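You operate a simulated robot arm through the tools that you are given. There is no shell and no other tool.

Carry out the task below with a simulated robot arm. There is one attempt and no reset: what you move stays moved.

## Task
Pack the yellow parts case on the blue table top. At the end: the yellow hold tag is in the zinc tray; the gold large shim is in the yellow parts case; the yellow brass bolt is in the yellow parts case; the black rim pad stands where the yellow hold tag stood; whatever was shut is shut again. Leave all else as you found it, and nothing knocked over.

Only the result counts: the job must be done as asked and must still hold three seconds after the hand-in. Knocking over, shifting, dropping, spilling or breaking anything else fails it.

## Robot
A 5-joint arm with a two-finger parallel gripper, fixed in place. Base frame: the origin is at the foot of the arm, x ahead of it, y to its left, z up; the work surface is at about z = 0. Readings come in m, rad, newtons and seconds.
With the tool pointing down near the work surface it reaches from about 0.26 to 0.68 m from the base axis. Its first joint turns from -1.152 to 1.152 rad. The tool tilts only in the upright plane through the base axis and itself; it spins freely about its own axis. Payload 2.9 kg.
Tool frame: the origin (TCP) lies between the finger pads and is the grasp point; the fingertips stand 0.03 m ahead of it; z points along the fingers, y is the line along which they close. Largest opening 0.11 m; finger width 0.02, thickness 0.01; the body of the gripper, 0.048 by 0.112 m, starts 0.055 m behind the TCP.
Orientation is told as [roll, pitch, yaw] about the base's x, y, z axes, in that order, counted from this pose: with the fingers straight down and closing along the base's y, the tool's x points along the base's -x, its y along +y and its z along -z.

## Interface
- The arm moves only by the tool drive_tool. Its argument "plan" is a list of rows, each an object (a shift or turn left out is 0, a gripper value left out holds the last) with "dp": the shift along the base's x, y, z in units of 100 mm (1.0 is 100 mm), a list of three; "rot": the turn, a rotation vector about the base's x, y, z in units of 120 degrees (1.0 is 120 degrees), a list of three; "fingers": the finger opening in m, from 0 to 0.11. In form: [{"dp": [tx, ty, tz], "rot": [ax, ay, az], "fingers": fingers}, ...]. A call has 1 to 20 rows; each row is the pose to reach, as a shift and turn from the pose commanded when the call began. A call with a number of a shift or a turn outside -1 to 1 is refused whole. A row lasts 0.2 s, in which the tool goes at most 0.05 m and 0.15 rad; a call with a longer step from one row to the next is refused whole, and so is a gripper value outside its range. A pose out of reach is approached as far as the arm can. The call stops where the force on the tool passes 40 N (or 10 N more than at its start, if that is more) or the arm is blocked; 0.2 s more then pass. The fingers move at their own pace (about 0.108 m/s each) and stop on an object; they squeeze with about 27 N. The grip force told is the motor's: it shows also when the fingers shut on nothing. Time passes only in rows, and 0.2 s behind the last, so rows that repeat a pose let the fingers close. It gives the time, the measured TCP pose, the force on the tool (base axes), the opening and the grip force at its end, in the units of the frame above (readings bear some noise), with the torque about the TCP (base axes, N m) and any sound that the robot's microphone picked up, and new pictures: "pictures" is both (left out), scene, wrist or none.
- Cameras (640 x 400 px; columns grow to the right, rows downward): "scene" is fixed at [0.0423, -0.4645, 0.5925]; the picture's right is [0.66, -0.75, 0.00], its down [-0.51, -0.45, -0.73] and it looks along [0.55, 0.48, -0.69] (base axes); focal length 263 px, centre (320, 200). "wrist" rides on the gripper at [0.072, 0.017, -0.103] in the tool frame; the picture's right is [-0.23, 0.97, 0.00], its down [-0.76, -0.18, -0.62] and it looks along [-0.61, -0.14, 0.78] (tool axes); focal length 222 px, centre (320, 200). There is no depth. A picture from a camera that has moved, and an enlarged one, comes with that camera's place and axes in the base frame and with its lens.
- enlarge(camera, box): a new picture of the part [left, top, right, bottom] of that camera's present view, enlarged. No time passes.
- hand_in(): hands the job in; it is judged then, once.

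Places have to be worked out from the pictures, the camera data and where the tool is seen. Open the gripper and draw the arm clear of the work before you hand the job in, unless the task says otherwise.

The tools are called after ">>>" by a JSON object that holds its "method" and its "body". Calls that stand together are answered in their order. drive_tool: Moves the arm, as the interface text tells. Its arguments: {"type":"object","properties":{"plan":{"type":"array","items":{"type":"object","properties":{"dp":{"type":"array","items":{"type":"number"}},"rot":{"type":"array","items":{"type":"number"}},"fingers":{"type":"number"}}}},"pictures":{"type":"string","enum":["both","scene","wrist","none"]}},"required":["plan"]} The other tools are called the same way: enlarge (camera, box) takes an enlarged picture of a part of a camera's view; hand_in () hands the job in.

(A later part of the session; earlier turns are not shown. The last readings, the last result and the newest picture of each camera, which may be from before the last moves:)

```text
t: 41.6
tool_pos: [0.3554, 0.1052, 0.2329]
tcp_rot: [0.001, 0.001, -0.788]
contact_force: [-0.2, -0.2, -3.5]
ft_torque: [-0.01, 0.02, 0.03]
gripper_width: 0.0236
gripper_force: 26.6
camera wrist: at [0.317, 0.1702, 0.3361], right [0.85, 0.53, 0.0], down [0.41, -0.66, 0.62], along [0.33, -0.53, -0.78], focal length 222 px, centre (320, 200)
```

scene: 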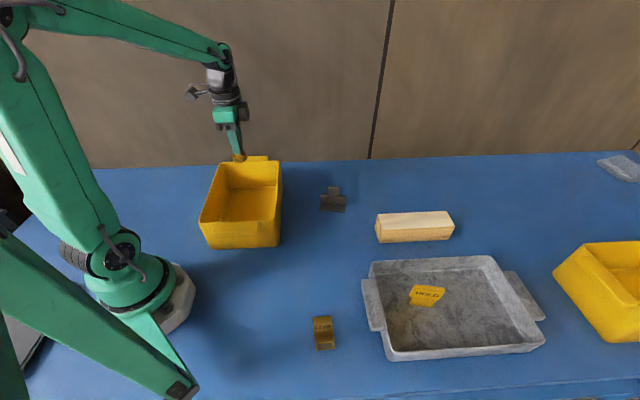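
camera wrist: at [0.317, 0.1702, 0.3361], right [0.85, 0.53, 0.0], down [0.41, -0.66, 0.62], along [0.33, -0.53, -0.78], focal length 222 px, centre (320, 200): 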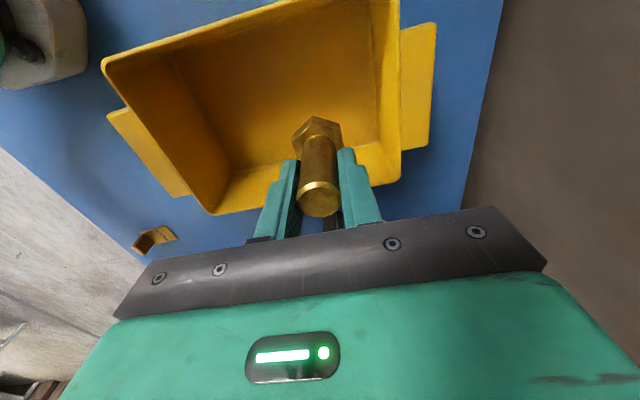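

The bolt hangs about 5 cm from the case centre, clear of all walls. Lowering into the case in two stages.

>>> {"method": "drive_tool", "body": {"plan": [{"dp": [0, 0, -0.35]}, {"dp": [0, 0, -0.7]}, {"dp": [0, 0, -1.0]}, {"dp": [0, 0, -1.0]}]}}

>>> {"method": "drive_tool", "body": {"plan": [{"dp": [0, 0, -0.25]}, {"dp": [0, 0, -0.45]}, {"dp": [0, 0, -0.58]}, {"dp": [0, 0, -0.58]}]}}

```text
t: 42.6
tool_pos: [0.357, 0.1049, 0.1299]
tcp_rot: [0.001, 0.0, -0.786]
contact_force: [0.5, 0.6, -3.9]
ft_torque: [0.0, -0.07, -0.03]
gripper_width: 0.0238
gripper_force: 27.3
camera wrist: at [0.3172, 0.1702, 0.2334], right [0.85, 0.53, 0.0], down [0.41, -0.66, 0.62], along [0.33, -0.53, -0.78], focal length 222 px, centre (320, 200)
```

scene: 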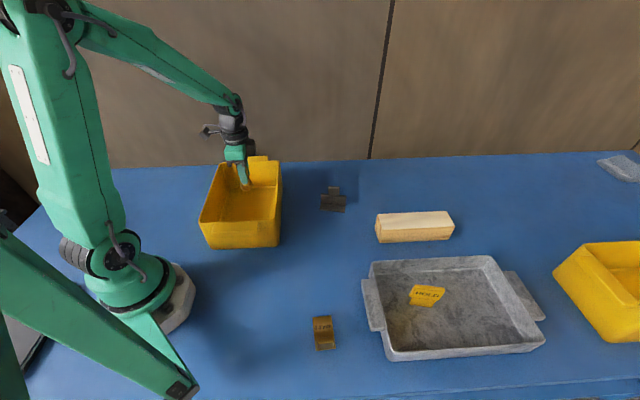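
wrist: 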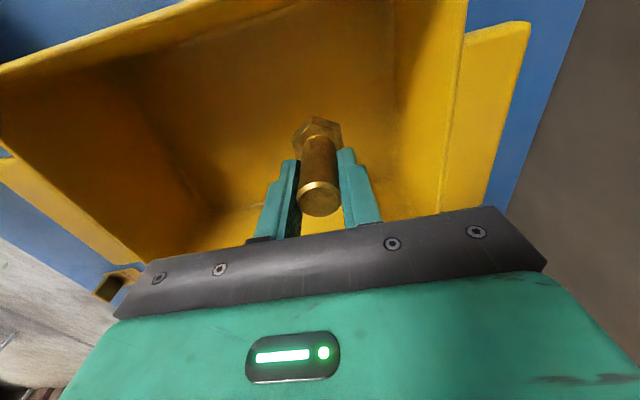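

```text
t: 43.6
tool_pos: [0.355, 0.1052, 0.0724]
tcp_rot: [-0.001, 0.0, -0.786]
contact_force: [0.4, 0.5, -3.2]
ft_torque: [-0.03, -0.01, -0.02]
gripper_width: 0.024
gripper_force: 27.0
camera wrist: at [0.3161, 0.1706, 0.1766], right [0.85, 0.53, 0.0], down [0.41, -0.66, 0.62], along [0.33, -0.53, -0.78], focal length 222 px, centre (320, 200)
```

scene: 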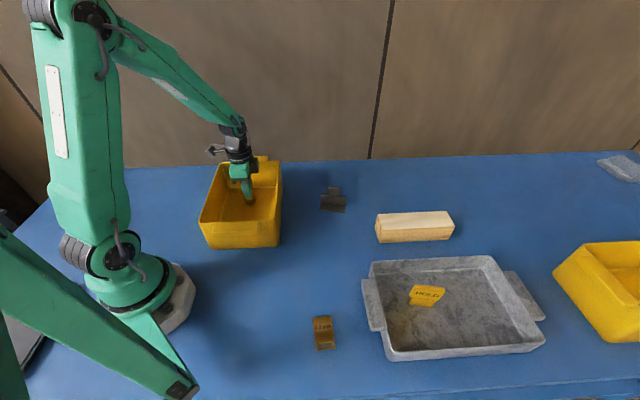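
wrist: 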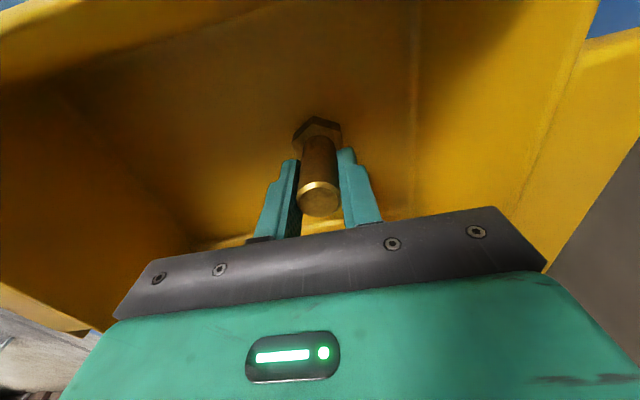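

Bolt bottom is about 12 mm above table level inside the case. Feeling for the case floor in small steps.

>>> {"method": "drive_tool", "body": {"plan": [{"dp": [0, 0, -0.02]}, {"dp": [0, 0, -0.04]}, {"dp": [0, 0, -0.04]}], "pictures": "none"}}

>>> {"method": "drive_tool", "body": {"plan": [{"dp": [0, 0, -0.02]}, {"dp": [0, 0, -0.02]}], "pictures": "none"}}

>>> {"method": "drive_tool", "body": {"plan": [{"dp": [0, 0, -0.01]}, {"dp": [0, 0, -0.01]}], "pictures": "none"}}

```text
t: 44.4
tool_pos: [0.3553, 0.1066, 0.0671]
tcp_rot: [0.001, 0.002, -0.787]
contact_force: [-0.1, -0.5, -3.7]
ft_torque: [0.0, -0.05, 0.0]
gripper_width: 0.0237
gripper_force: 27.2
```

```text
t: 45.0
tool_pos: [0.3556, 0.106, 0.0659]
tcp_rot: [-0.001, -0.002, -0.786]
contact_force: [0.7, 0.2, -3.0]
ft_torque: [0.0, -0.01, -0.04]
gripper_width: 0.024
gripper_force: 27.1
```

```text
t: 45.6
tool_pos: [0.356, 0.1065, 0.0645]
tcp_rot: [0.0, 0.0, -0.787]
contact_force: [-0.1, -0.2, -4.0]
ft_torque: [0.0, -0.04, -0.02]
gripper_width: 0.0239
gripper_force: 27.1
```

>>> {"method": "drive_tool", "body": {"plan": [{"dp": [0, 0, -0.01]}, {"dp": [0, 0, -0.01]}], "pictures": "none"}}

>>> {"method": "drive_tool", "body": {"plan": [{"dp": [0, 0, -0.01]}, {"dp": [0, 0, -0.01]}], "pictures": "none"}}

>>> {"method": "drive_tool", "body": {"plan": [{"dp": [0, 0, -0.008]}, {"dp": [0, 0, -0.008]}], "pictures": "none"}}

```text
t: 46.2
tool_pos: [0.3556, 0.106, 0.0631]
tcp_rot: [-0.001, -0.001, -0.785]
contact_force: [-1.7, -0.3, -0.1]
ft_torque: [0.01, 0.07, 0.04]
gripper_width: 0.0238
gripper_force: 27.2
```

```text
t: 46.8
tool_pos: [0.355, 0.1061, 0.0635]
tcp_rot: [0.0, 0.0, -0.788]
contact_force: [-5.6, -0.3, 17.9]
ft_torque: [-0.19, 0.23, 0.0]
gripper_width: 0.0241
gripper_force: 27.0
```

```text
t: 47.4
tool_pos: [0.355, 0.1054, 0.0618]
tcp_rot: [0.001, 0.001, -0.786]
contact_force: [-4.0, -5.7, 17.2]
ft_torque: [-0.11, 0.22, 0.0]
gripper_width: 0.024
gripper_force: 27.4
```

Contact at about commanded 0.0635 (17 N). Easing up 1 mm, opening and checking the bolt.

>>> {"method": "drive_tool", "body": {"plan": [{"dp": [0, 0, 0.01]}, {"dp": [0, 0, 0.01]}, {"dp": [0, 0, 0.01], "fingers": 0.03}, {"dp": [0, 0, 0.01], "fingers": 0.04}, {"dp": [0, 0, 0.01], "fingers": 0.05}, {"dp": [0, 0, 0.01], "fingers": 0.05}]}}

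>>> {"method": "enlarge", "body": {"camera": "wrist", "box": [200, 60, 440, 235]}}

>>> {"method": "enlarge", "body": {"camera": "scene", "box": [180, 140, 310, 260]}}

```text
t: 48.8
tool_pos: [0.3556, 0.1074, 0.0627]
tcp_rot: [0.0, 0.0, -0.788]
contact_force: [-1.4, 0.3, 0.3]
ft_torque: [0.01, -0.04, 0.02]
gripper_width: 0.0503
gripper_force: 0.0
camera wrist: at [0.3169, 0.1718, 0.1673], right [0.85, 0.53, 0.0], down [0.41, -0.66, 0.62], along [0.33, -0.53, -0.78], focal length 222 px, centre (320, 200)
```

scene: 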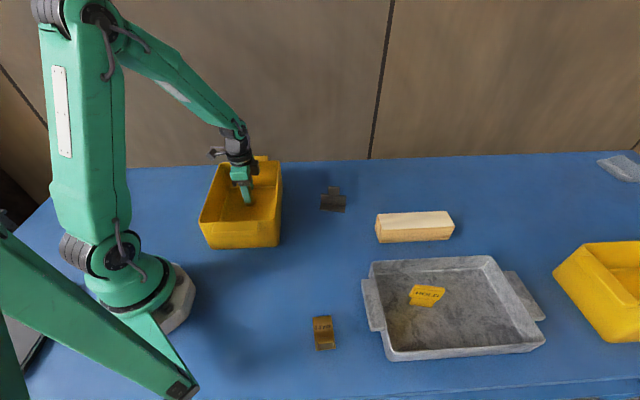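
wrist: 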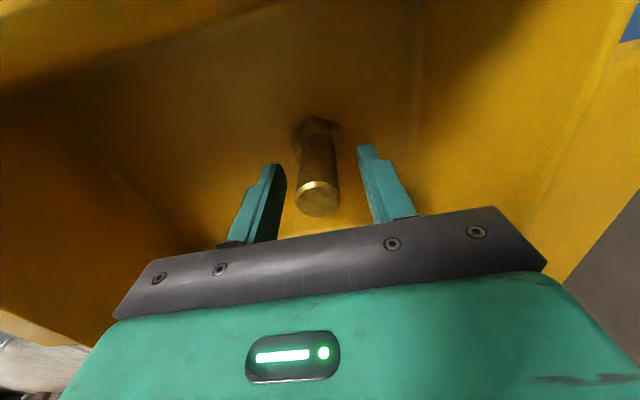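

```text
2.29 times, centred on (320, 148) of wrist
camera zoom: at [0.3169, 0.1718, 0.1673], right [0.85, 0.53, 0.0], down [0.41, -0.66, 0.62], along [0.33, -0.53, -0.78], focal length 508 px, centre (320, 320)
```

zoom: 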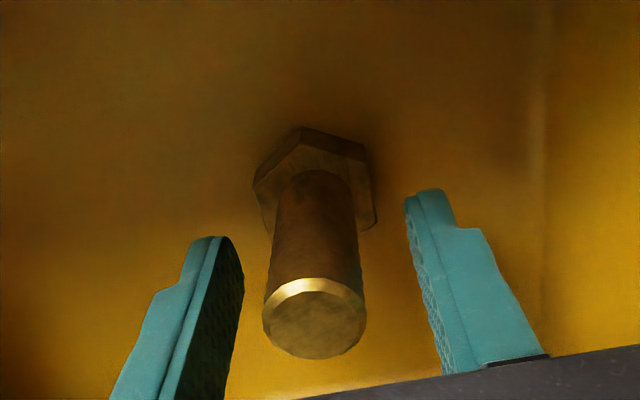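

```text
3.33 times, centred on (245, 200) of scene
camera zoom: at [0.0423, -0.4645, 0.5925], right [0.66, -0.75, 0.0], down [-0.51, -0.45, -0.73], along [0.55, 0.48, -0.69], focal length 877 px, centre (570, 200)
```

zoom: 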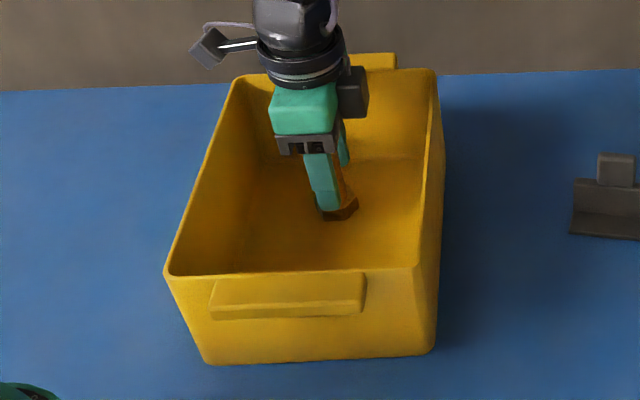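

The bolt stands in the case and the case has not moved. Lifting straight out, then heading to the shim.

>>> {"method": "drive_tool", "body": {"plan": [{"dp": [0, 0, 0.25]}, {"dp": [0, 0, 0.6]}, {"dp": [0, 0, 1.0]}, {"dp": [0, 0, 1.0]}], "pictures": "wrist"}}

>>> {"method": "drive_tool", "body": {"plan": [{"dp": [0, 0, 0.4]}, {"dp": [0, -0.2, 0.6]}, {"dp": [-0.1, -0.6, 0.6]}, {"dp": [-0.2, -1.0, 0.6]}, {"dp": [-0.2, -1.0, 0.6]}], "pictures": "both"}}

```text
t: 49.8
tool_pos: [0.3557, 0.1076, 0.1633]
tcp_rot: [-0.001, 0.001, -0.787]
contact_force: [0.5, 0.5, 0.2]
ft_torque: [0.02, 0.0, -0.02]
gripper_width: 0.0504
gripper_force: 0.1
camera wrist: at [0.3176, 0.173, 0.2672], right [0.85, 0.53, 0.0], down [0.41, -0.66, 0.62], along [0.33, -0.53, -0.78], focal length 222 px, centre (320, 200)
```

wrist: 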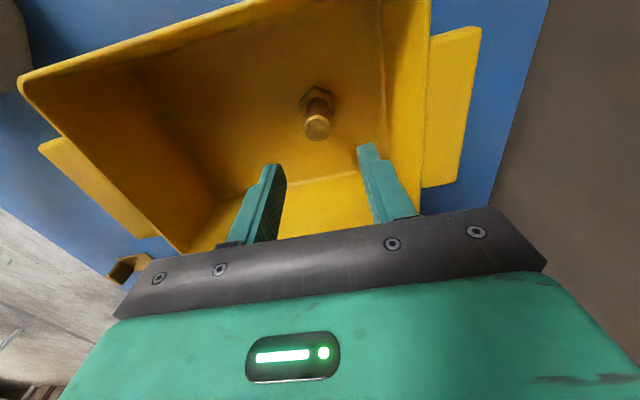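

```text
t: 51.0
tool_pos: [0.3335, 0.0081, 0.2228]
tcp_rot: [0.0, -0.001, -0.784]
contact_force: [0.1, -0.4, -0.1]
ft_torque: [-0.03, 0.0, 0.02]
gripper_width: 0.0502
gripper_force: 0.1
camera wrist: at [0.2956, 0.0724, 0.3265], right [0.85, 0.53, 0.0], down [0.41, -0.66, 0.62], along [0.33, -0.53, -0.78], focal length 222 px, centre (320, 200)
```

scene: 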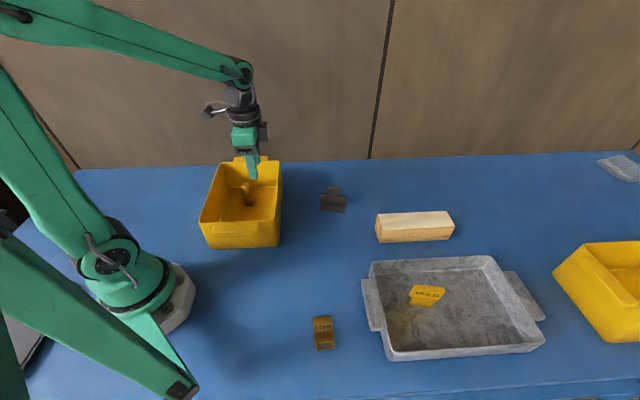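
wrist: 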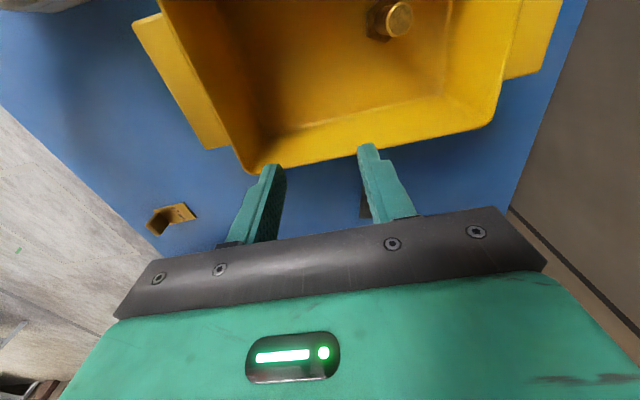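

Clear of the case; the bolt stands upright inside it. Traversing to the shim area in stages at z≈0.22.

>>> {"method": "drive_tool", "body": {"plan": [{"dp": [-0.13, -0.35, 0]}, {"dp": [-0.27, -0.7, 0]}, {"dp": [-0.4, -1.0, 0]}, {"dp": [-0.4, -1.0, 0]}], "pictures": "none"}}

>>> {"method": "drive_tool", "body": {"plan": [{"dp": [-0.13, -0.35, 0]}, {"dp": [-0.27, -0.7, 0]}, {"dp": [-0.4, -1.0, 0]}, {"dp": [-0.4, -1.0, 0]}], "pictures": "none"}}

>>> {"method": "drive_tool", "body": {"plan": [{"dp": [-0.13, -0.35, 0], "rot": [0, 0, 0.0267]}, {"dp": [-0.27, -0.7, 0], "rot": [0, 0, 0.0267]}, {"dp": [-0.4, -1.0, -0.2], "rot": [0, 0, 0.0267]}, {"dp": [-0.4, -1.0, -0.2], "rot": [0, 0, 0.0267]}]}}

>>> {"method": "enlarge", "body": {"camera": "wrist", "box": [200, 20, 440, 235]}}

>>> {"method": "enlarge", "body": {"camera": "scene", "box": [290, 290, 360, 370]}}

```text
t: 52.0
tool_pos: [0.294, -0.0927, 0.2243]
tcp_rot: [0.001, 0.0, -0.786]
contact_force: [-0.3, -0.1, -0.6]
ft_torque: [-0.01, 0.02, 0.0]
gripper_width: 0.0499
gripper_force: 0.1
```

```text
t: 53.0
tool_pos: [0.2538, -0.1931, 0.2229]
tcp_rot: [-0.003, 0.0, -0.785]
contact_force: [-0.2, -0.6, 0.6]
ft_torque: [0.0, 0.01, 0.0]
gripper_width: 0.0498
gripper_force: 0.0
```

```text
t: 54.0
tool_pos: [0.2157, -0.2936, 0.2029]
tcp_rot: [0.0, 0.002, -0.73]
contact_force: [0.4, -1.0, -0.9]
ft_torque: [-0.04, 0.03, 0.04]
gripper_width: 0.0505
gripper_force: 0.0
camera wrist: at [0.1735, -0.2319, 0.3066], right [0.82, 0.57, 0.0], down [0.45, -0.64, 0.62], along [0.36, -0.51, -0.78], focal length 222 px, centre (320, 200)
```

scene: 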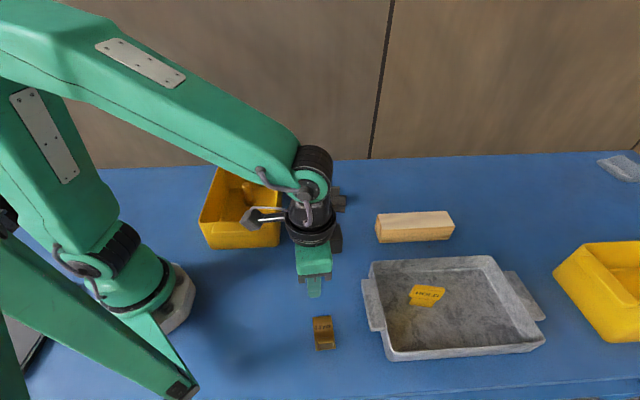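
wrist: 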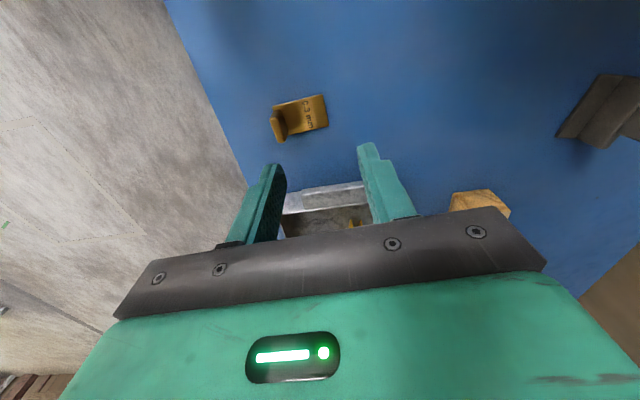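

```text
1.86 times, centred on (320, 128) of wrist
camera zoom: at [0.1735, -0.2319, 0.3066], right [0.82, 0.57, 0.0], down [0.45, -0.64, 0.62], along [0.36, -0.51, -0.78], focal length 413 px, centre (320, 335)
```

zoom: 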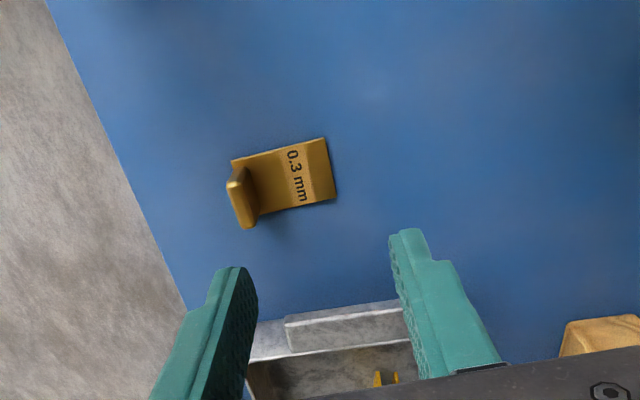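

```text
5.00 times, centred on (325, 330) of scene
camera zoom: at [0.0423, -0.4645, 0.5925], right [0.66, -0.75, 0.0], down [-0.51, -0.45, -0.73], along [0.55, 0.48, -0.69], focal length 1316 px, centre (295, -450)
```

zoom: 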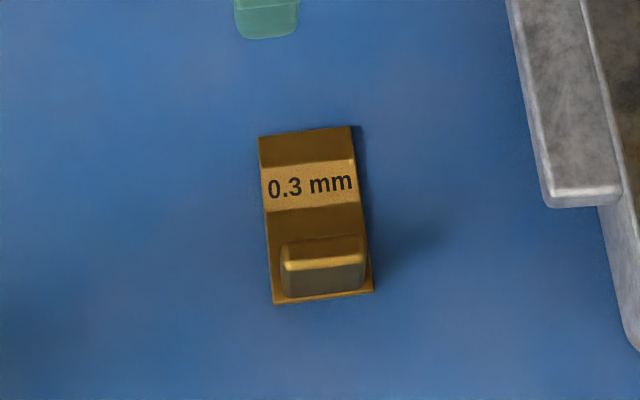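

The shim's grip tab is centred at ≈ (0.1905,-0.3487), top z≈0.036, ~9.5 mm thick, at yaw ≈ -42°. Moving above it at z≈0.105.

>>> {"method": "drive_tool", "body": {"plan": [{"dp": [-0.12, -0.28, 0]}, {"dp": [-0.253, -0.561, -0.2]}, {"dp": [-0.253, -0.561, -0.6]}, {"dp": [-0.253, -0.561, -0.98]}, {"dp": [-0.253, -0.561, -0.98]}]}}

>>> {"method": "enlarge", "body": {"camera": "wrist", "box": [200, 40, 440, 235]}}

>>> {"method": "enlarge", "body": {"camera": "scene", "box": [290, 290, 360, 370]}}

```text
t: 55.2
tool_pos: [0.1923, -0.3492, 0.1031]
tcp_rot: [0.0, 0.0, -0.73]
contact_force: [0.4, 0.5, -0.3]
ft_torque: [0.05, 0.0, 0.01]
gripper_width: 0.0501
gripper_force: 0.0
camera wrist: at [0.1499, -0.2858, 0.2075], right [0.82, 0.57, 0.0], down [0.45, -0.64, 0.62], along [0.36, -0.51, -0.78], focal length 222 px, centre (320, 200)
```

scene: 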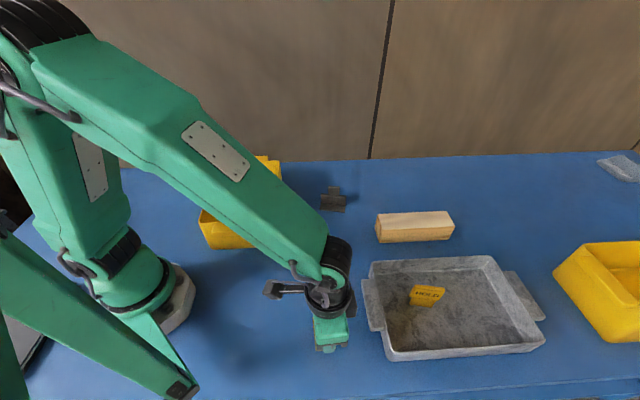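
wrist: 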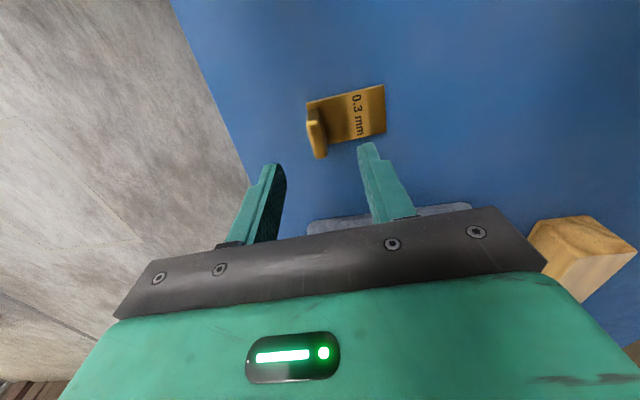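

```text
2.05 times, centred on (320, 138) of wrist
camera zoom: at [0.1499, -0.2858, 0.2075], right [0.82, 0.57, 0.0], down [0.45, -0.64, 0.62], along [0.36, -0.51, -0.78], focal length 456 px, centre (320, 328)
```

zoom: 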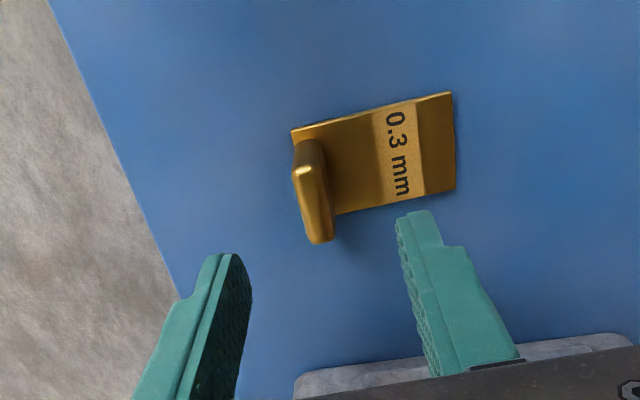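

```text
5.00 times, centred on (325, 330) of scene
camera zoom: at [0.0423, -0.4645, 0.5925], right [0.66, -0.75, 0.0], down [-0.51, -0.45, -0.73], along [0.55, 0.48, -0.69], focal length 1316 px, centre (295, -450)
```

zoom: 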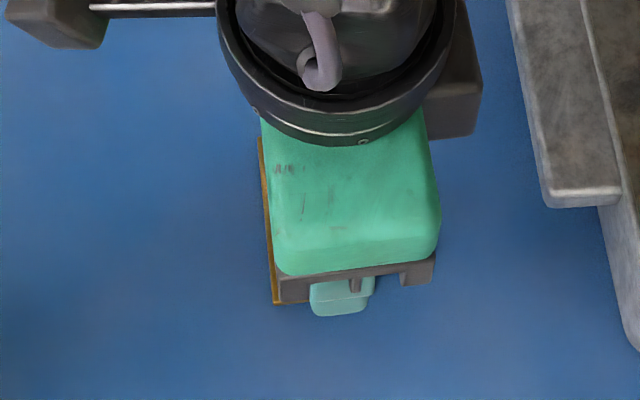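

Aligned within ~3 mm. Narrowing the opening to 0.034 and descending to z≈0.06 for a check.

>>> {"method": "drive_tool", "body": {"plan": [{"dp": [-0.005, -0.005, 0], "fingers": 0.034}, {"dp": [-0.005, -0.005, -0.2], "fingers": 0.034}, {"dp": [-0.005, -0.005, -0.4], "fingers": 0.034}, {"dp": [-0.005, -0.005, -0.4], "fingers": 0.034}]}}

>>> {"method": "enlarge", "body": {"camera": "wrist", "box": [200, 60, 440, 235]}}

```text
t: 56.2
tool_pos: [0.1893, -0.3507, 0.0647]
tcp_rot: [0.0, 0.001, -0.732]
contact_force: [0.2, 0.1, -0.9]
ft_torque: [-0.01, 0.01, -0.02]
gripper_width: 0.034
gripper_force: 0.1
camera wrist: at [0.1483, -0.2877, 0.1678], right [0.82, 0.57, 0.0], down [0.45, -0.64, 0.62], along [0.36, -0.51, -0.78], focal length 222 px, centre (320, 200)
```

scene: 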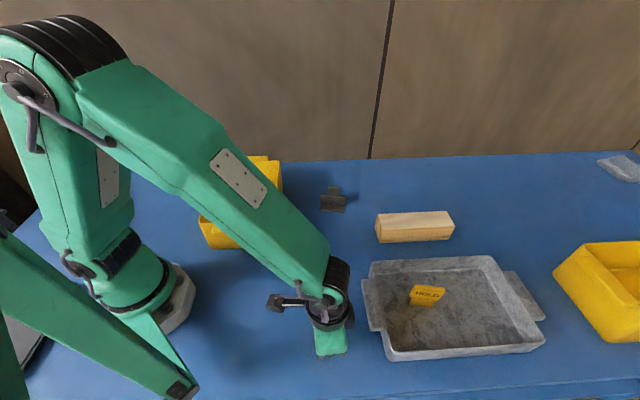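
wrist: 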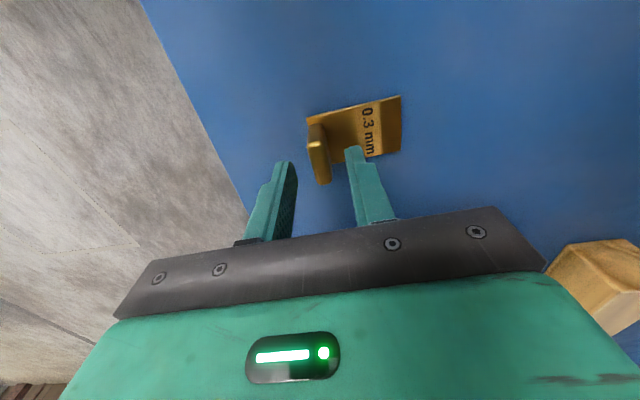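

```text
2.29 times, centred on (320, 148) of wrist
camera zoom: at [0.1483, -0.2877, 0.1678], right [0.82, 0.57, 0.0], down [0.45, -0.64, 0.62], along [0.36, -0.51, -0.78], focal length 508 px, centre (320, 320)
```

zoom: 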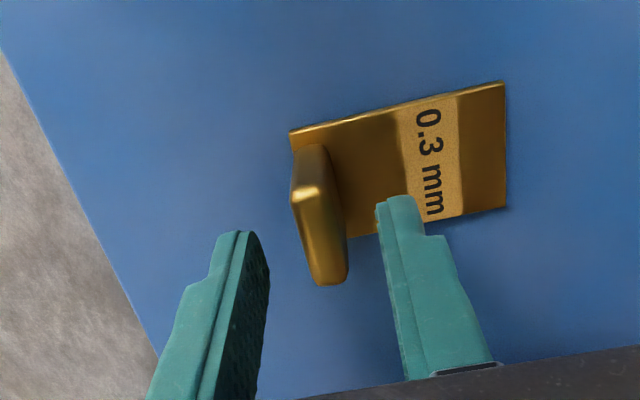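

Handle tab is centred between the fingers. Descending the last 23 mm (tips ≈ 12 mm above the table) and closing.

>>> {"method": "drive_tool", "body": {"plan": [{"dp": [0, 0, -0.12]}, {"dp": [0, 0, -0.234]}, {"dp": [0, 0, -0.234]}], "pictures": "wrist"}}

>>> {"method": "enlarge", "body": {"camera": "wrist", "box": [200, 60, 440, 235]}}

```text
t: 57.0
tool_pos: [0.1911, -0.3493, 0.0409]
tcp_rot: [0.0, -0.001, -0.73]
contact_force: [0.6, 0.8, 0.8]
ft_torque: [0.01, 0.0, -0.03]
gripper_width: 0.034
gripper_force: 0.0
camera wrist: at [0.1479, -0.2872, 0.145], right [0.82, 0.57, 0.0], down [0.45, -0.64, 0.62], along [0.36, -0.51, -0.78], focal length 222 px, centre (320, 200)
```

wrist: 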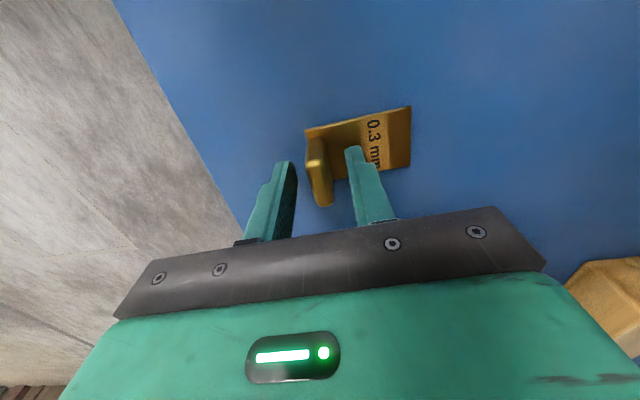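

```text
2.29 times, centred on (320, 148) of wrist
camera zoom: at [0.1479, -0.2872, 0.145], right [0.82, 0.57, 0.0], down [0.45, -0.64, 0.62], along [0.36, -0.51, -0.78], focal length 508 px, centre (320, 320)
```

zoom: 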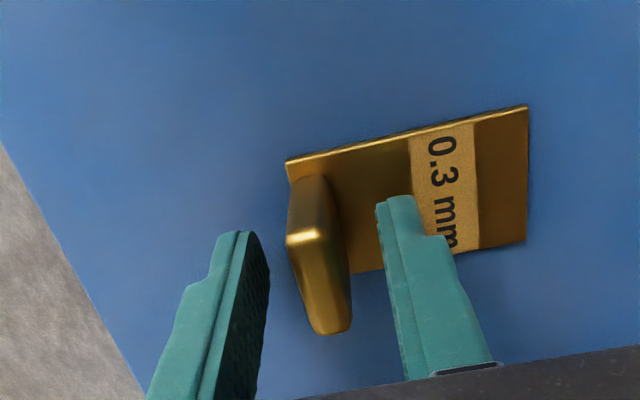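

Good straddle, no contact. Closing the gripper on the tab.

>>> {"method": "drive_tool", "body": {"plan": [{"fingers": 0.02}, {"fingers": 0.01}, {"fingers": 0.0}, {"fingers": 0.0}, {"fingers": 0.0}], "pictures": "both"}}

>>> {"method": "enlarge", "body": {"camera": "wrist", "box": [200, 60, 440, 235]}}

```text
t: 58.2
tool_pos: [0.1895, -0.3504, 0.0418]
tcp_rot: [-0.001, 0.0, -0.733]
contact_force: [-0.7, -0.2, -0.2]
ft_torque: [-0.01, 0.0, -0.01]
gripper_width: 0.0115
gripper_force: 27.3
camera wrist: at [0.1479, -0.2873, 0.1452], right [0.82, 0.57, 0.0], down [0.45, -0.64, 0.62], along [0.36, -0.51, -0.78], focal length 222 px, centre (320, 200)
```

scene: 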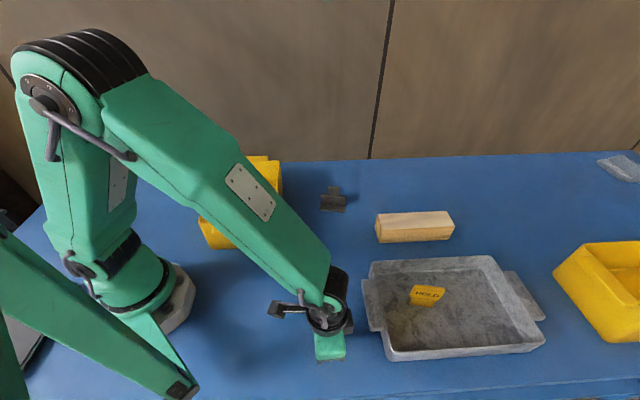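
wrist: 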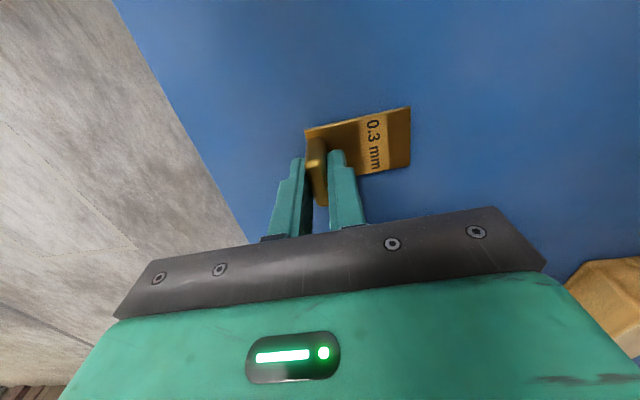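

```text
2.29 times, centred on (320, 148) of wrist
camera zoom: at [0.1479, -0.2873, 0.1452], right [0.82, 0.57, 0.0], down [0.45, -0.64, 0.62], along [0.36, -0.51, -0.78], focal length 508 px, centre (320, 320)
```

zoom: 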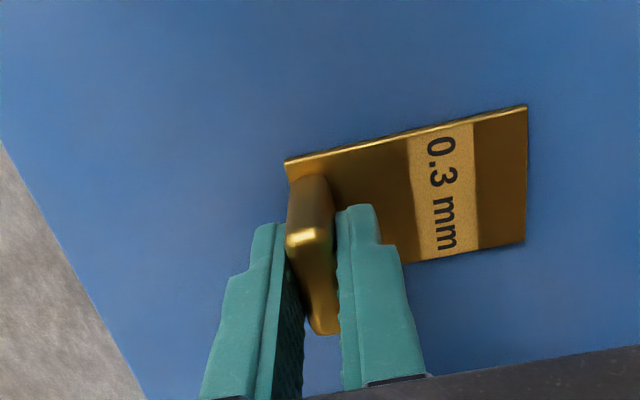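

Shim gripped (11.5 mm, 27 N). Lifting straight up first and checking that it hangs level.

>>> {"method": "drive_tool", "body": {"plan": [{"dp": [0, 0, 0.15]}, {"dp": [0, 0, 0.5]}, {"dp": [0, 0, 1.0]}, {"dp": [0, 0, 1.0]}]}}

>>> {"method": "enlarge", "body": {"camera": "wrist", "box": [200, 60, 440, 235]}}

>>> {"method": "enlarge", "body": {"camera": "scene", "box": [270, 250, 370, 370]}}

```text
t: 59.2
tool_pos: [0.1902, -0.3497, 0.1398]
tcp_rot: [0.0, 0.001, -0.731]
contact_force: [0.3, 0.0, -1.0]
ft_torque: [0.04, -0.01, -0.03]
gripper_width: 0.0115
gripper_force: 27.1
camera wrist: at [0.1475, -0.2862, 0.2443], right [0.82, 0.57, 0.0], down [0.45, -0.64, 0.62], along [0.36, -0.51, -0.78], focal length 222 px, centre (320, 200)
```

scene: 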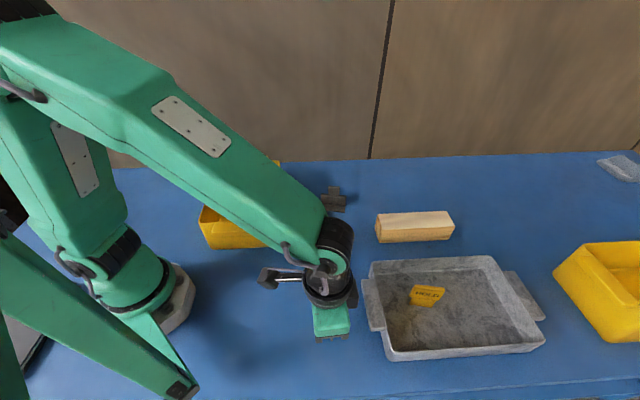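
wrist: 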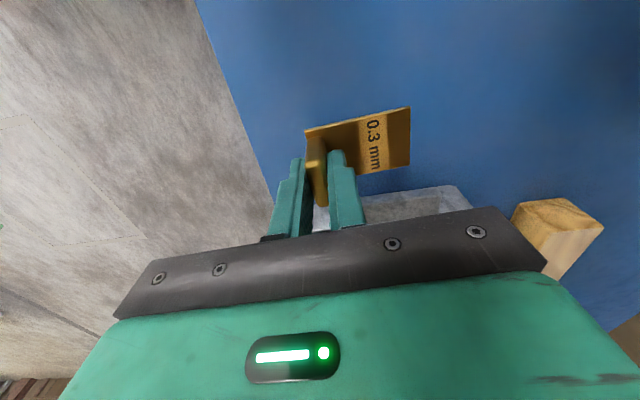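

```text
2.29 times, centred on (320, 148) of wrist
camera zoom: at [0.1475, -0.2862, 0.2443], right [0.82, 0.57, 0.0], down [0.45, -0.64, 0.62], along [0.36, -0.51, -0.78], focal length 508 px, centre (320, 320)
```

zoom: 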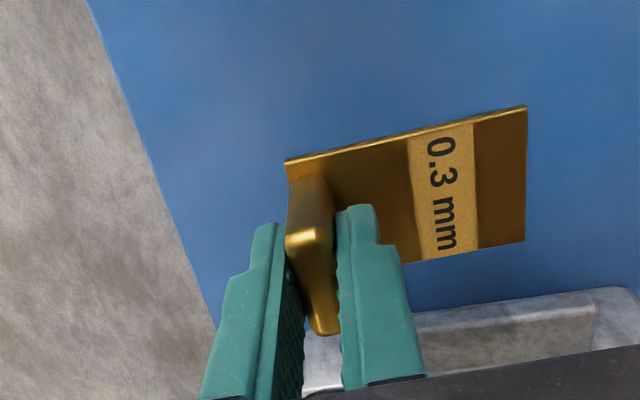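

```text
3.33 times, centred on (320, 310) of scene
camera zoom: at [0.0423, -0.4645, 0.5925], right [0.66, -0.75, 0.0], down [-0.51, -0.45, -0.73], along [0.55, 0.48, -0.69], focal length 877 px, centre (320, -167)
```

zoom: 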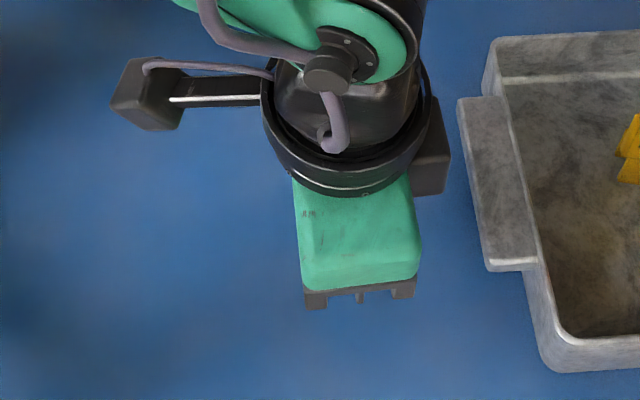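

The shim hangs level, unchanged relative to the gripper. Now travelling to the case at greater height while turning the tool toward +45°.

>>> {"method": "drive_tool", "body": {"plan": [{"dp": [0, 0, 0.3]}, {"dp": [0, 0, 0.6]}, {"dp": [0.07, 0.25, 0.6], "rot": [0, 0, 0.07]}, {"dp": [0.15, 0.5, 0.6], "rot": [0, 0, 0.14]}, {"dp": [0.22, 0.75, 0.6], "rot": [0, 0, 0.21]}, {"dp": [0.3, 1.0, 0.6], "rot": [0, 0, 0.28]}, {"dp": [0.3, 1.0, 0.6], "rot": [0, 0, 0.28]}], "pictures": "scene"}}

>>> {"method": "drive_tool", "body": {"plan": [{"dp": [0.07, 0.25, 0], "rot": [0, 0, 0.07]}, {"dp": [0.15, 0.5, 0], "rot": [0, 0, 0.14]}, {"dp": [0.22, 0.75, 0], "rot": [0, 0, 0.21]}, {"dp": [0.3, 1.0, 0], "rot": [0, 0, 0.28]}, {"dp": [0.3, 1.0, 0], "rot": [0, 0, 0.28]}], "pictures": "both"}}

```text
t: 60.8
tool_pos: [0.2199, -0.2485, 0.2006]
tcp_rot: [0.0, -0.001, -0.142]
contact_force: [-0.3, 0.5, -1.6]
ft_torque: [-0.02, -0.02, 0.03]
gripper_width: 0.0116
gripper_force: 26.9
```

scene: 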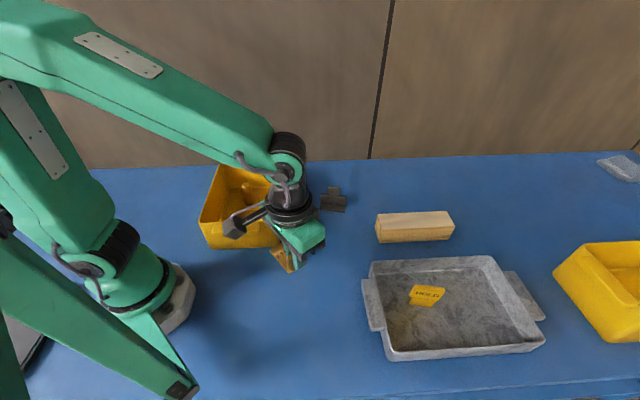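

```text
t: 62.0
tool_pos: [0.2478, -0.1508, 0.202]
tcp_rot: [-0.001, -0.001, 0.444]
contact_force: [1.0, -0.1, -0.6]
ft_torque: [-0.01, 0.03, -0.01]
gripper_width: 0.0115
gripper_force: 27.0
camera wrist: at [0.1766, -0.1637, 0.3063], right [-0.21, 0.98, 0.0], down [0.76, 0.17, 0.62], along [0.61, 0.13, -0.78], focal length 222 px, centre (320, 200)
```

scene: 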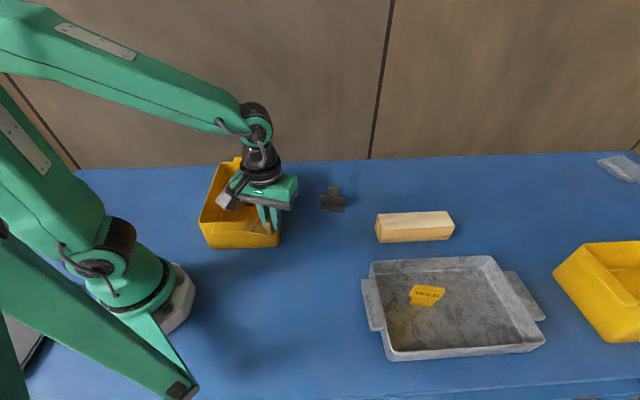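
wrist: 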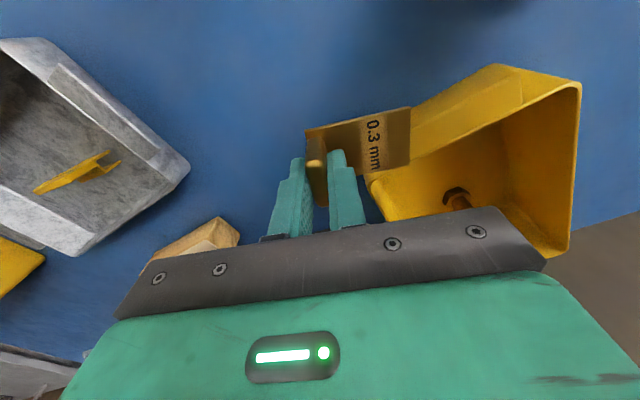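

Shim is still held level. Continuing to above the near half of the case.

>>> {"method": "drive_tool", "body": {"plan": [{"dp": [0.1, 0.33, 0], "rot": [0, 0, 0.055]}, {"dp": [0.2, 0.66, 0], "rot": [0, 0, 0.11]}, {"dp": [0.3, 1.0, 0], "rot": [0, 0, 0.1625]}, {"dp": [0.3, 1.0, 0], "rot": [0, 0, 0.1625]}], "pictures": "wrist"}}

>>> {"method": "drive_tool", "body": {"plan": [{"dp": [0.1, 0.33, 0]}, {"dp": [0.211, 0.689, 0]}, {"dp": [0.211, 0.689, 0]}, {"dp": [0.211, 0.689, 0]}], "pictures": "both"}}

>>> {"method": "enlarge", "body": {"camera": "scene", "box": [180, 120, 330, 260]}}

```text
t: 63.0
tool_pos: [0.2797, -0.0475, 0.2031]
tcp_rot: [-0.001, 0.0, 0.785]
contact_force: [0.6, 1.2, -0.3]
ft_torque: [-0.01, 0.0, 0.0]
gripper_width: 0.0116
gripper_force: 26.8
camera wrist: at [0.2169, -0.0846, 0.3067], right [-0.53, 0.85, 0.0], down [0.66, 0.41, 0.62], along [0.53, 0.33, -0.78], focal length 222 px, centre (320, 200)
```

wrist: 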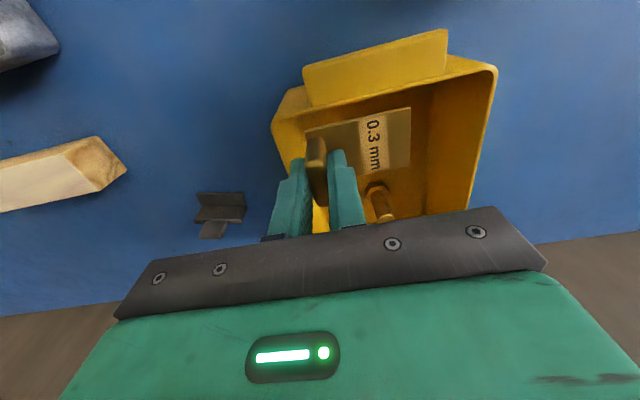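

```text
t: 64.0
tool_pos: [0.2995, 0.0202, 0.2033]
tcp_rot: [-0.001, 0.0, 0.782]
contact_force: [-0.1, 0.0, -0.7]
ft_torque: [0.0, 0.0, -0.02]
gripper_width: 0.0115
gripper_force: 26.6
camera wrist: at [0.2369, -0.0177, 0.3066], right [-0.53, 0.85, 0.0], down [0.67, 0.41, 0.62], along [0.53, 0.33, -0.78], focal length 222 px, centre (320, 200)
```

scene: 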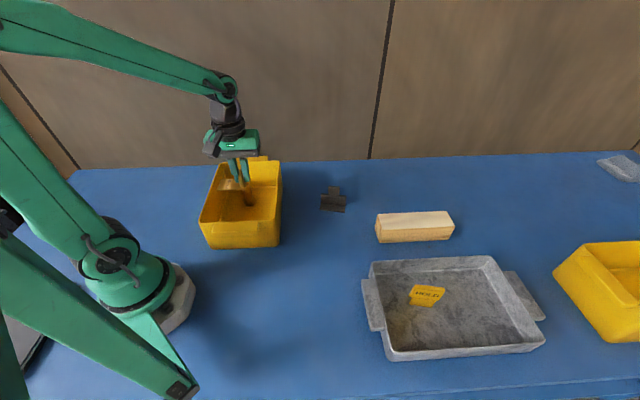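
wrist: 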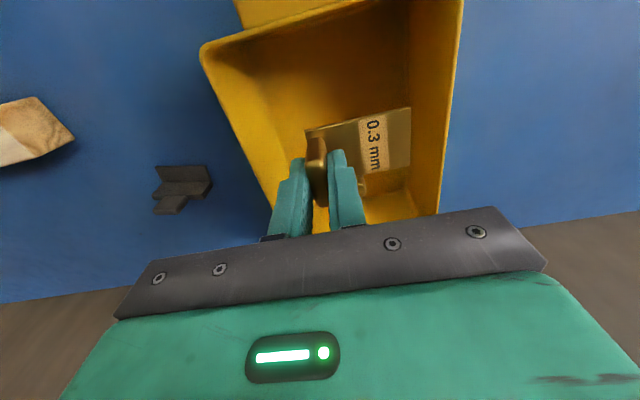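

```text
2.86 times, centred on (255, 190) of scene
camera zoom: at [0.0423, -0.4645, 0.5925], right [0.66, -0.75, 0.0], down [-0.51, -0.45, -0.73], along [0.55, 0.48, -0.69], focal length 752 px, centre (506, 229)
```

zoom: 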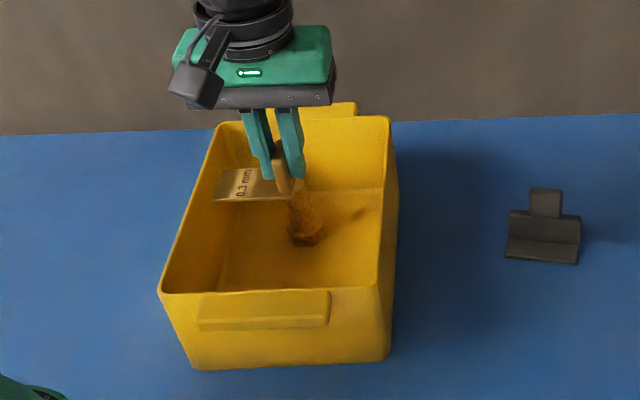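

The shim is over the near half of the case with ~2 cm lateral clearance; I'll shift 8 mm left for more margin and lower to z≈0.10.

>>> {"method": "drive_tool", "body": {"plan": [{"dp": [-0.056, 0.057, -0.1]}, {"dp": [-0.056, 0.057, -0.4]}, {"dp": [-0.056, 0.057, -0.75]}, {"dp": [-0.056, 0.057, -1.0]}, {"dp": [-0.056, 0.057, -1.0]}]}}

>>> {"method": "enlarge", "body": {"camera": "scene", "box": [180, 120, 330, 260]}}

```text
t: 65.2
tool_pos: [0.2947, 0.0248, 0.1016]
tcp_rot: [-0.002, -0.001, 0.782]
contact_force: [-0.4, 0.8, -0.6]
ft_torque: [-0.02, 0.01, -0.03]
gripper_width: 0.0114
gripper_force: 26.9
camera wrist: at [0.2314, -0.0132, 0.205], right [-0.53, 0.85, 0.0], down [0.67, 0.41, 0.62], along [0.53, 0.33, -0.78], focal length 222 px, centre (320, 200)
```

scene: 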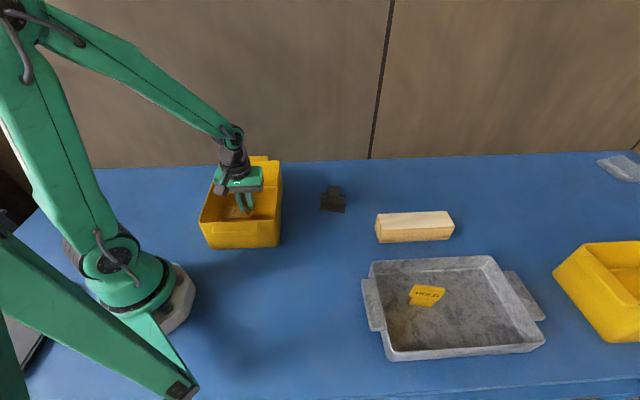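
wrist: 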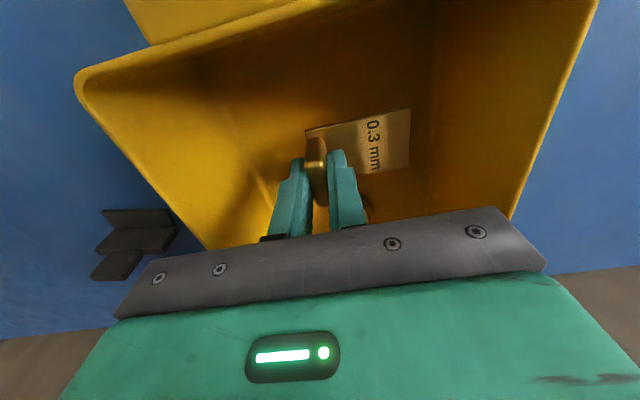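

```text
2.86 times, centred on (255, 190) of scene
camera zoom: at [0.0423, -0.4645, 0.5925], right [0.66, -0.75, 0.0], down [-0.51, -0.45, -0.73], along [0.55, 0.48, -0.69], focal length 752 px, centre (506, 229)
```

zoom: 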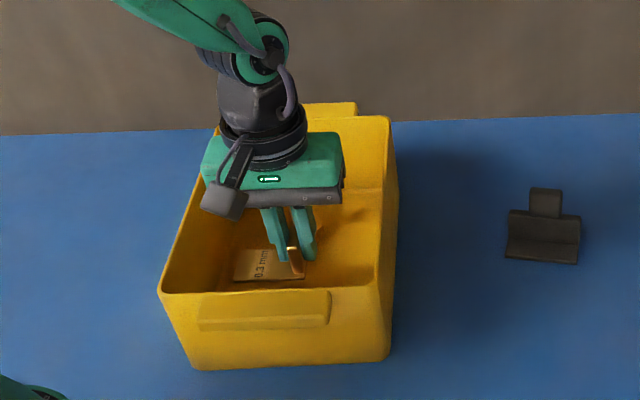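

Everything clears the walls. Lowering to z≈0.055 and checking the wrist camera housing against the near rim.

>>> {"method": "drive_tool", "body": {"plan": [{"dp": [0, 0, -0.15]}, {"dp": [0, 0, -0.3]}, {"dp": [0, 0, -0.45]}, {"dp": [0, 0, -0.45]}]}}

>>> {"method": "enlarge", "body": {"camera": "scene", "box": [180, 120, 330, 260]}}

```text
t: 66.2
tool_pos: [0.2949, 0.0245, 0.0554]
tcp_rot: [0.0, 0.001, 0.782]
contact_force: [1.1, 0.0, -0.2]
ft_torque: [-0.04, 0.03, -0.02]
gripper_width: 0.0114
gripper_force: 26.4
camera wrist: at [0.232, -0.0132, 0.1593], right [-0.53, 0.85, 0.0], down [0.67, 0.41, 0.62], along [0.53, 0.33, -0.78], focal length 222 px, centre (320, 200)
```

scene: 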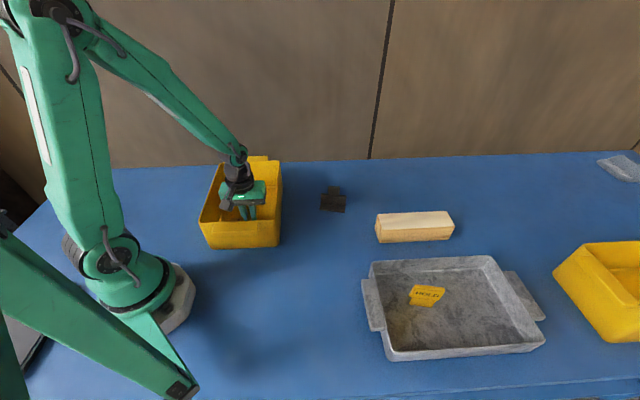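
wrist: 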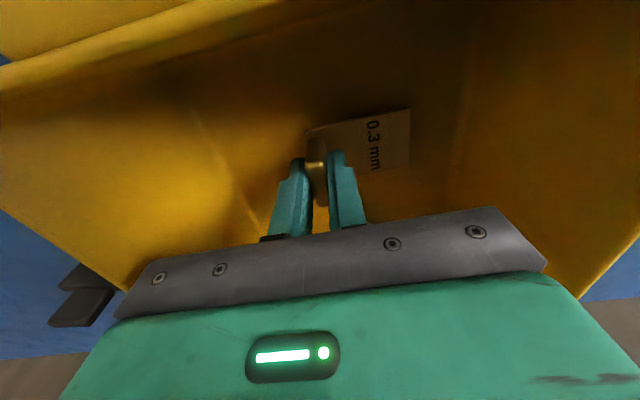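

```text
2.86 times, centred on (255, 190) of scene
camera zoom: at [0.0423, -0.4645, 0.5925], right [0.66, -0.75, 0.0], down [-0.51, -0.45, -0.73], along [0.55, 0.48, -0.69], focal length 752 px, centre (506, 229)
```

zoom: 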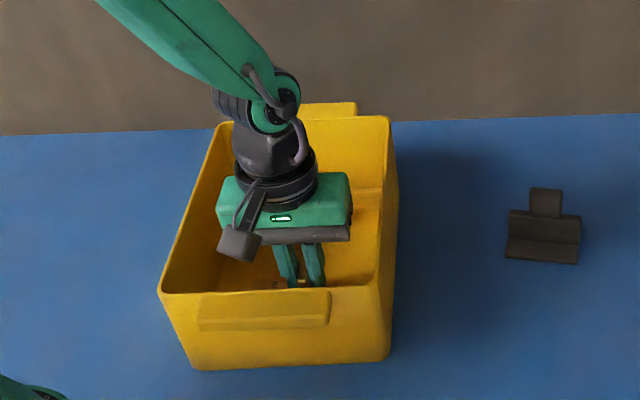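

The camera housing has ~30 mm clearance over the near rim. Feeling downward in small steps (contact expected at ≈0.045).

>>> {"method": "drive_tool", "body": {"plan": [{"dp": [0, 0, -0.03]}, {"dp": [0, 0, -0.06]}, {"dp": [0, 0, -0.08]}, {"dp": [0, 0, -0.08]}], "pictures": "none"}}

>>> {"method": "drive_tool", "body": {"plan": [{"dp": [0, 0, -0.015]}, {"dp": [0, 0, -0.015]}], "pictures": "none"}}

>>> {"method": "drive_tool", "body": {"plan": [{"dp": [0, 0, -0.01]}, {"dp": [0, 0, -0.01]}], "pictures": "none"}}

```text
t: 67.2
tool_pos: [0.2944, 0.0243, 0.0475]
tcp_rot: [0.0, 0.0, 0.781]
contact_force: [-0.5, 0.2, -0.4]
ft_torque: [-0.02, 0.0, 0.02]
gripper_width: 0.0116
gripper_force: 27.2
```

```text
t: 67.8
tool_pos: [0.2946, 0.0232, 0.0464]
tcp_rot: [-0.001, 0.0, 0.781]
contact_force: [0.4, 0.0, -1.1]
ft_torque: [-0.01, 0.0, 0.01]
gripper_width: 0.0115
gripper_force: 26.1
```

```text
t: 68.4
tool_pos: [0.2943, 0.0216, 0.0454]
tcp_rot: [0.0, 0.001, 0.784]
contact_force: [0.0, 0.2, -1.0]
ft_torque: [-0.03, -0.02, 0.03]
gripper_width: 0.0116
gripper_force: 26.7
```

>>> {"method": "drive_tool", "body": {"plan": [{"dp": [0, 0, -0.008]}, {"dp": [0, 0, -0.008]}], "pictures": "none"}}

>>> {"method": "drive_tool", "body": {"plan": [{"dp": [0, 0, -0.008]}, {"dp": [0, 0, -0.008]}], "pictures": "none"}}

```text
t: 69.0
tool_pos: [0.2955, 0.0241, 0.0456]
tcp_rot: [0.0, -0.001, 0.781]
contact_force: [0.3, -0.8, -0.1]
ft_torque: [-0.04, -0.03, -0.01]
gripper_width: 0.0116
gripper_force: 26.5
```

```text
t: 69.6
tool_pos: [0.2962, 0.0236, 0.0441]
tcp_rot: [0.0, 0.0, 0.784]
contact_force: [-5.4, 1.6, 21.2]
ft_torque: [0.08, 0.2, -0.03]
gripper_width: 0.0114
gripper_force: 27.7
```

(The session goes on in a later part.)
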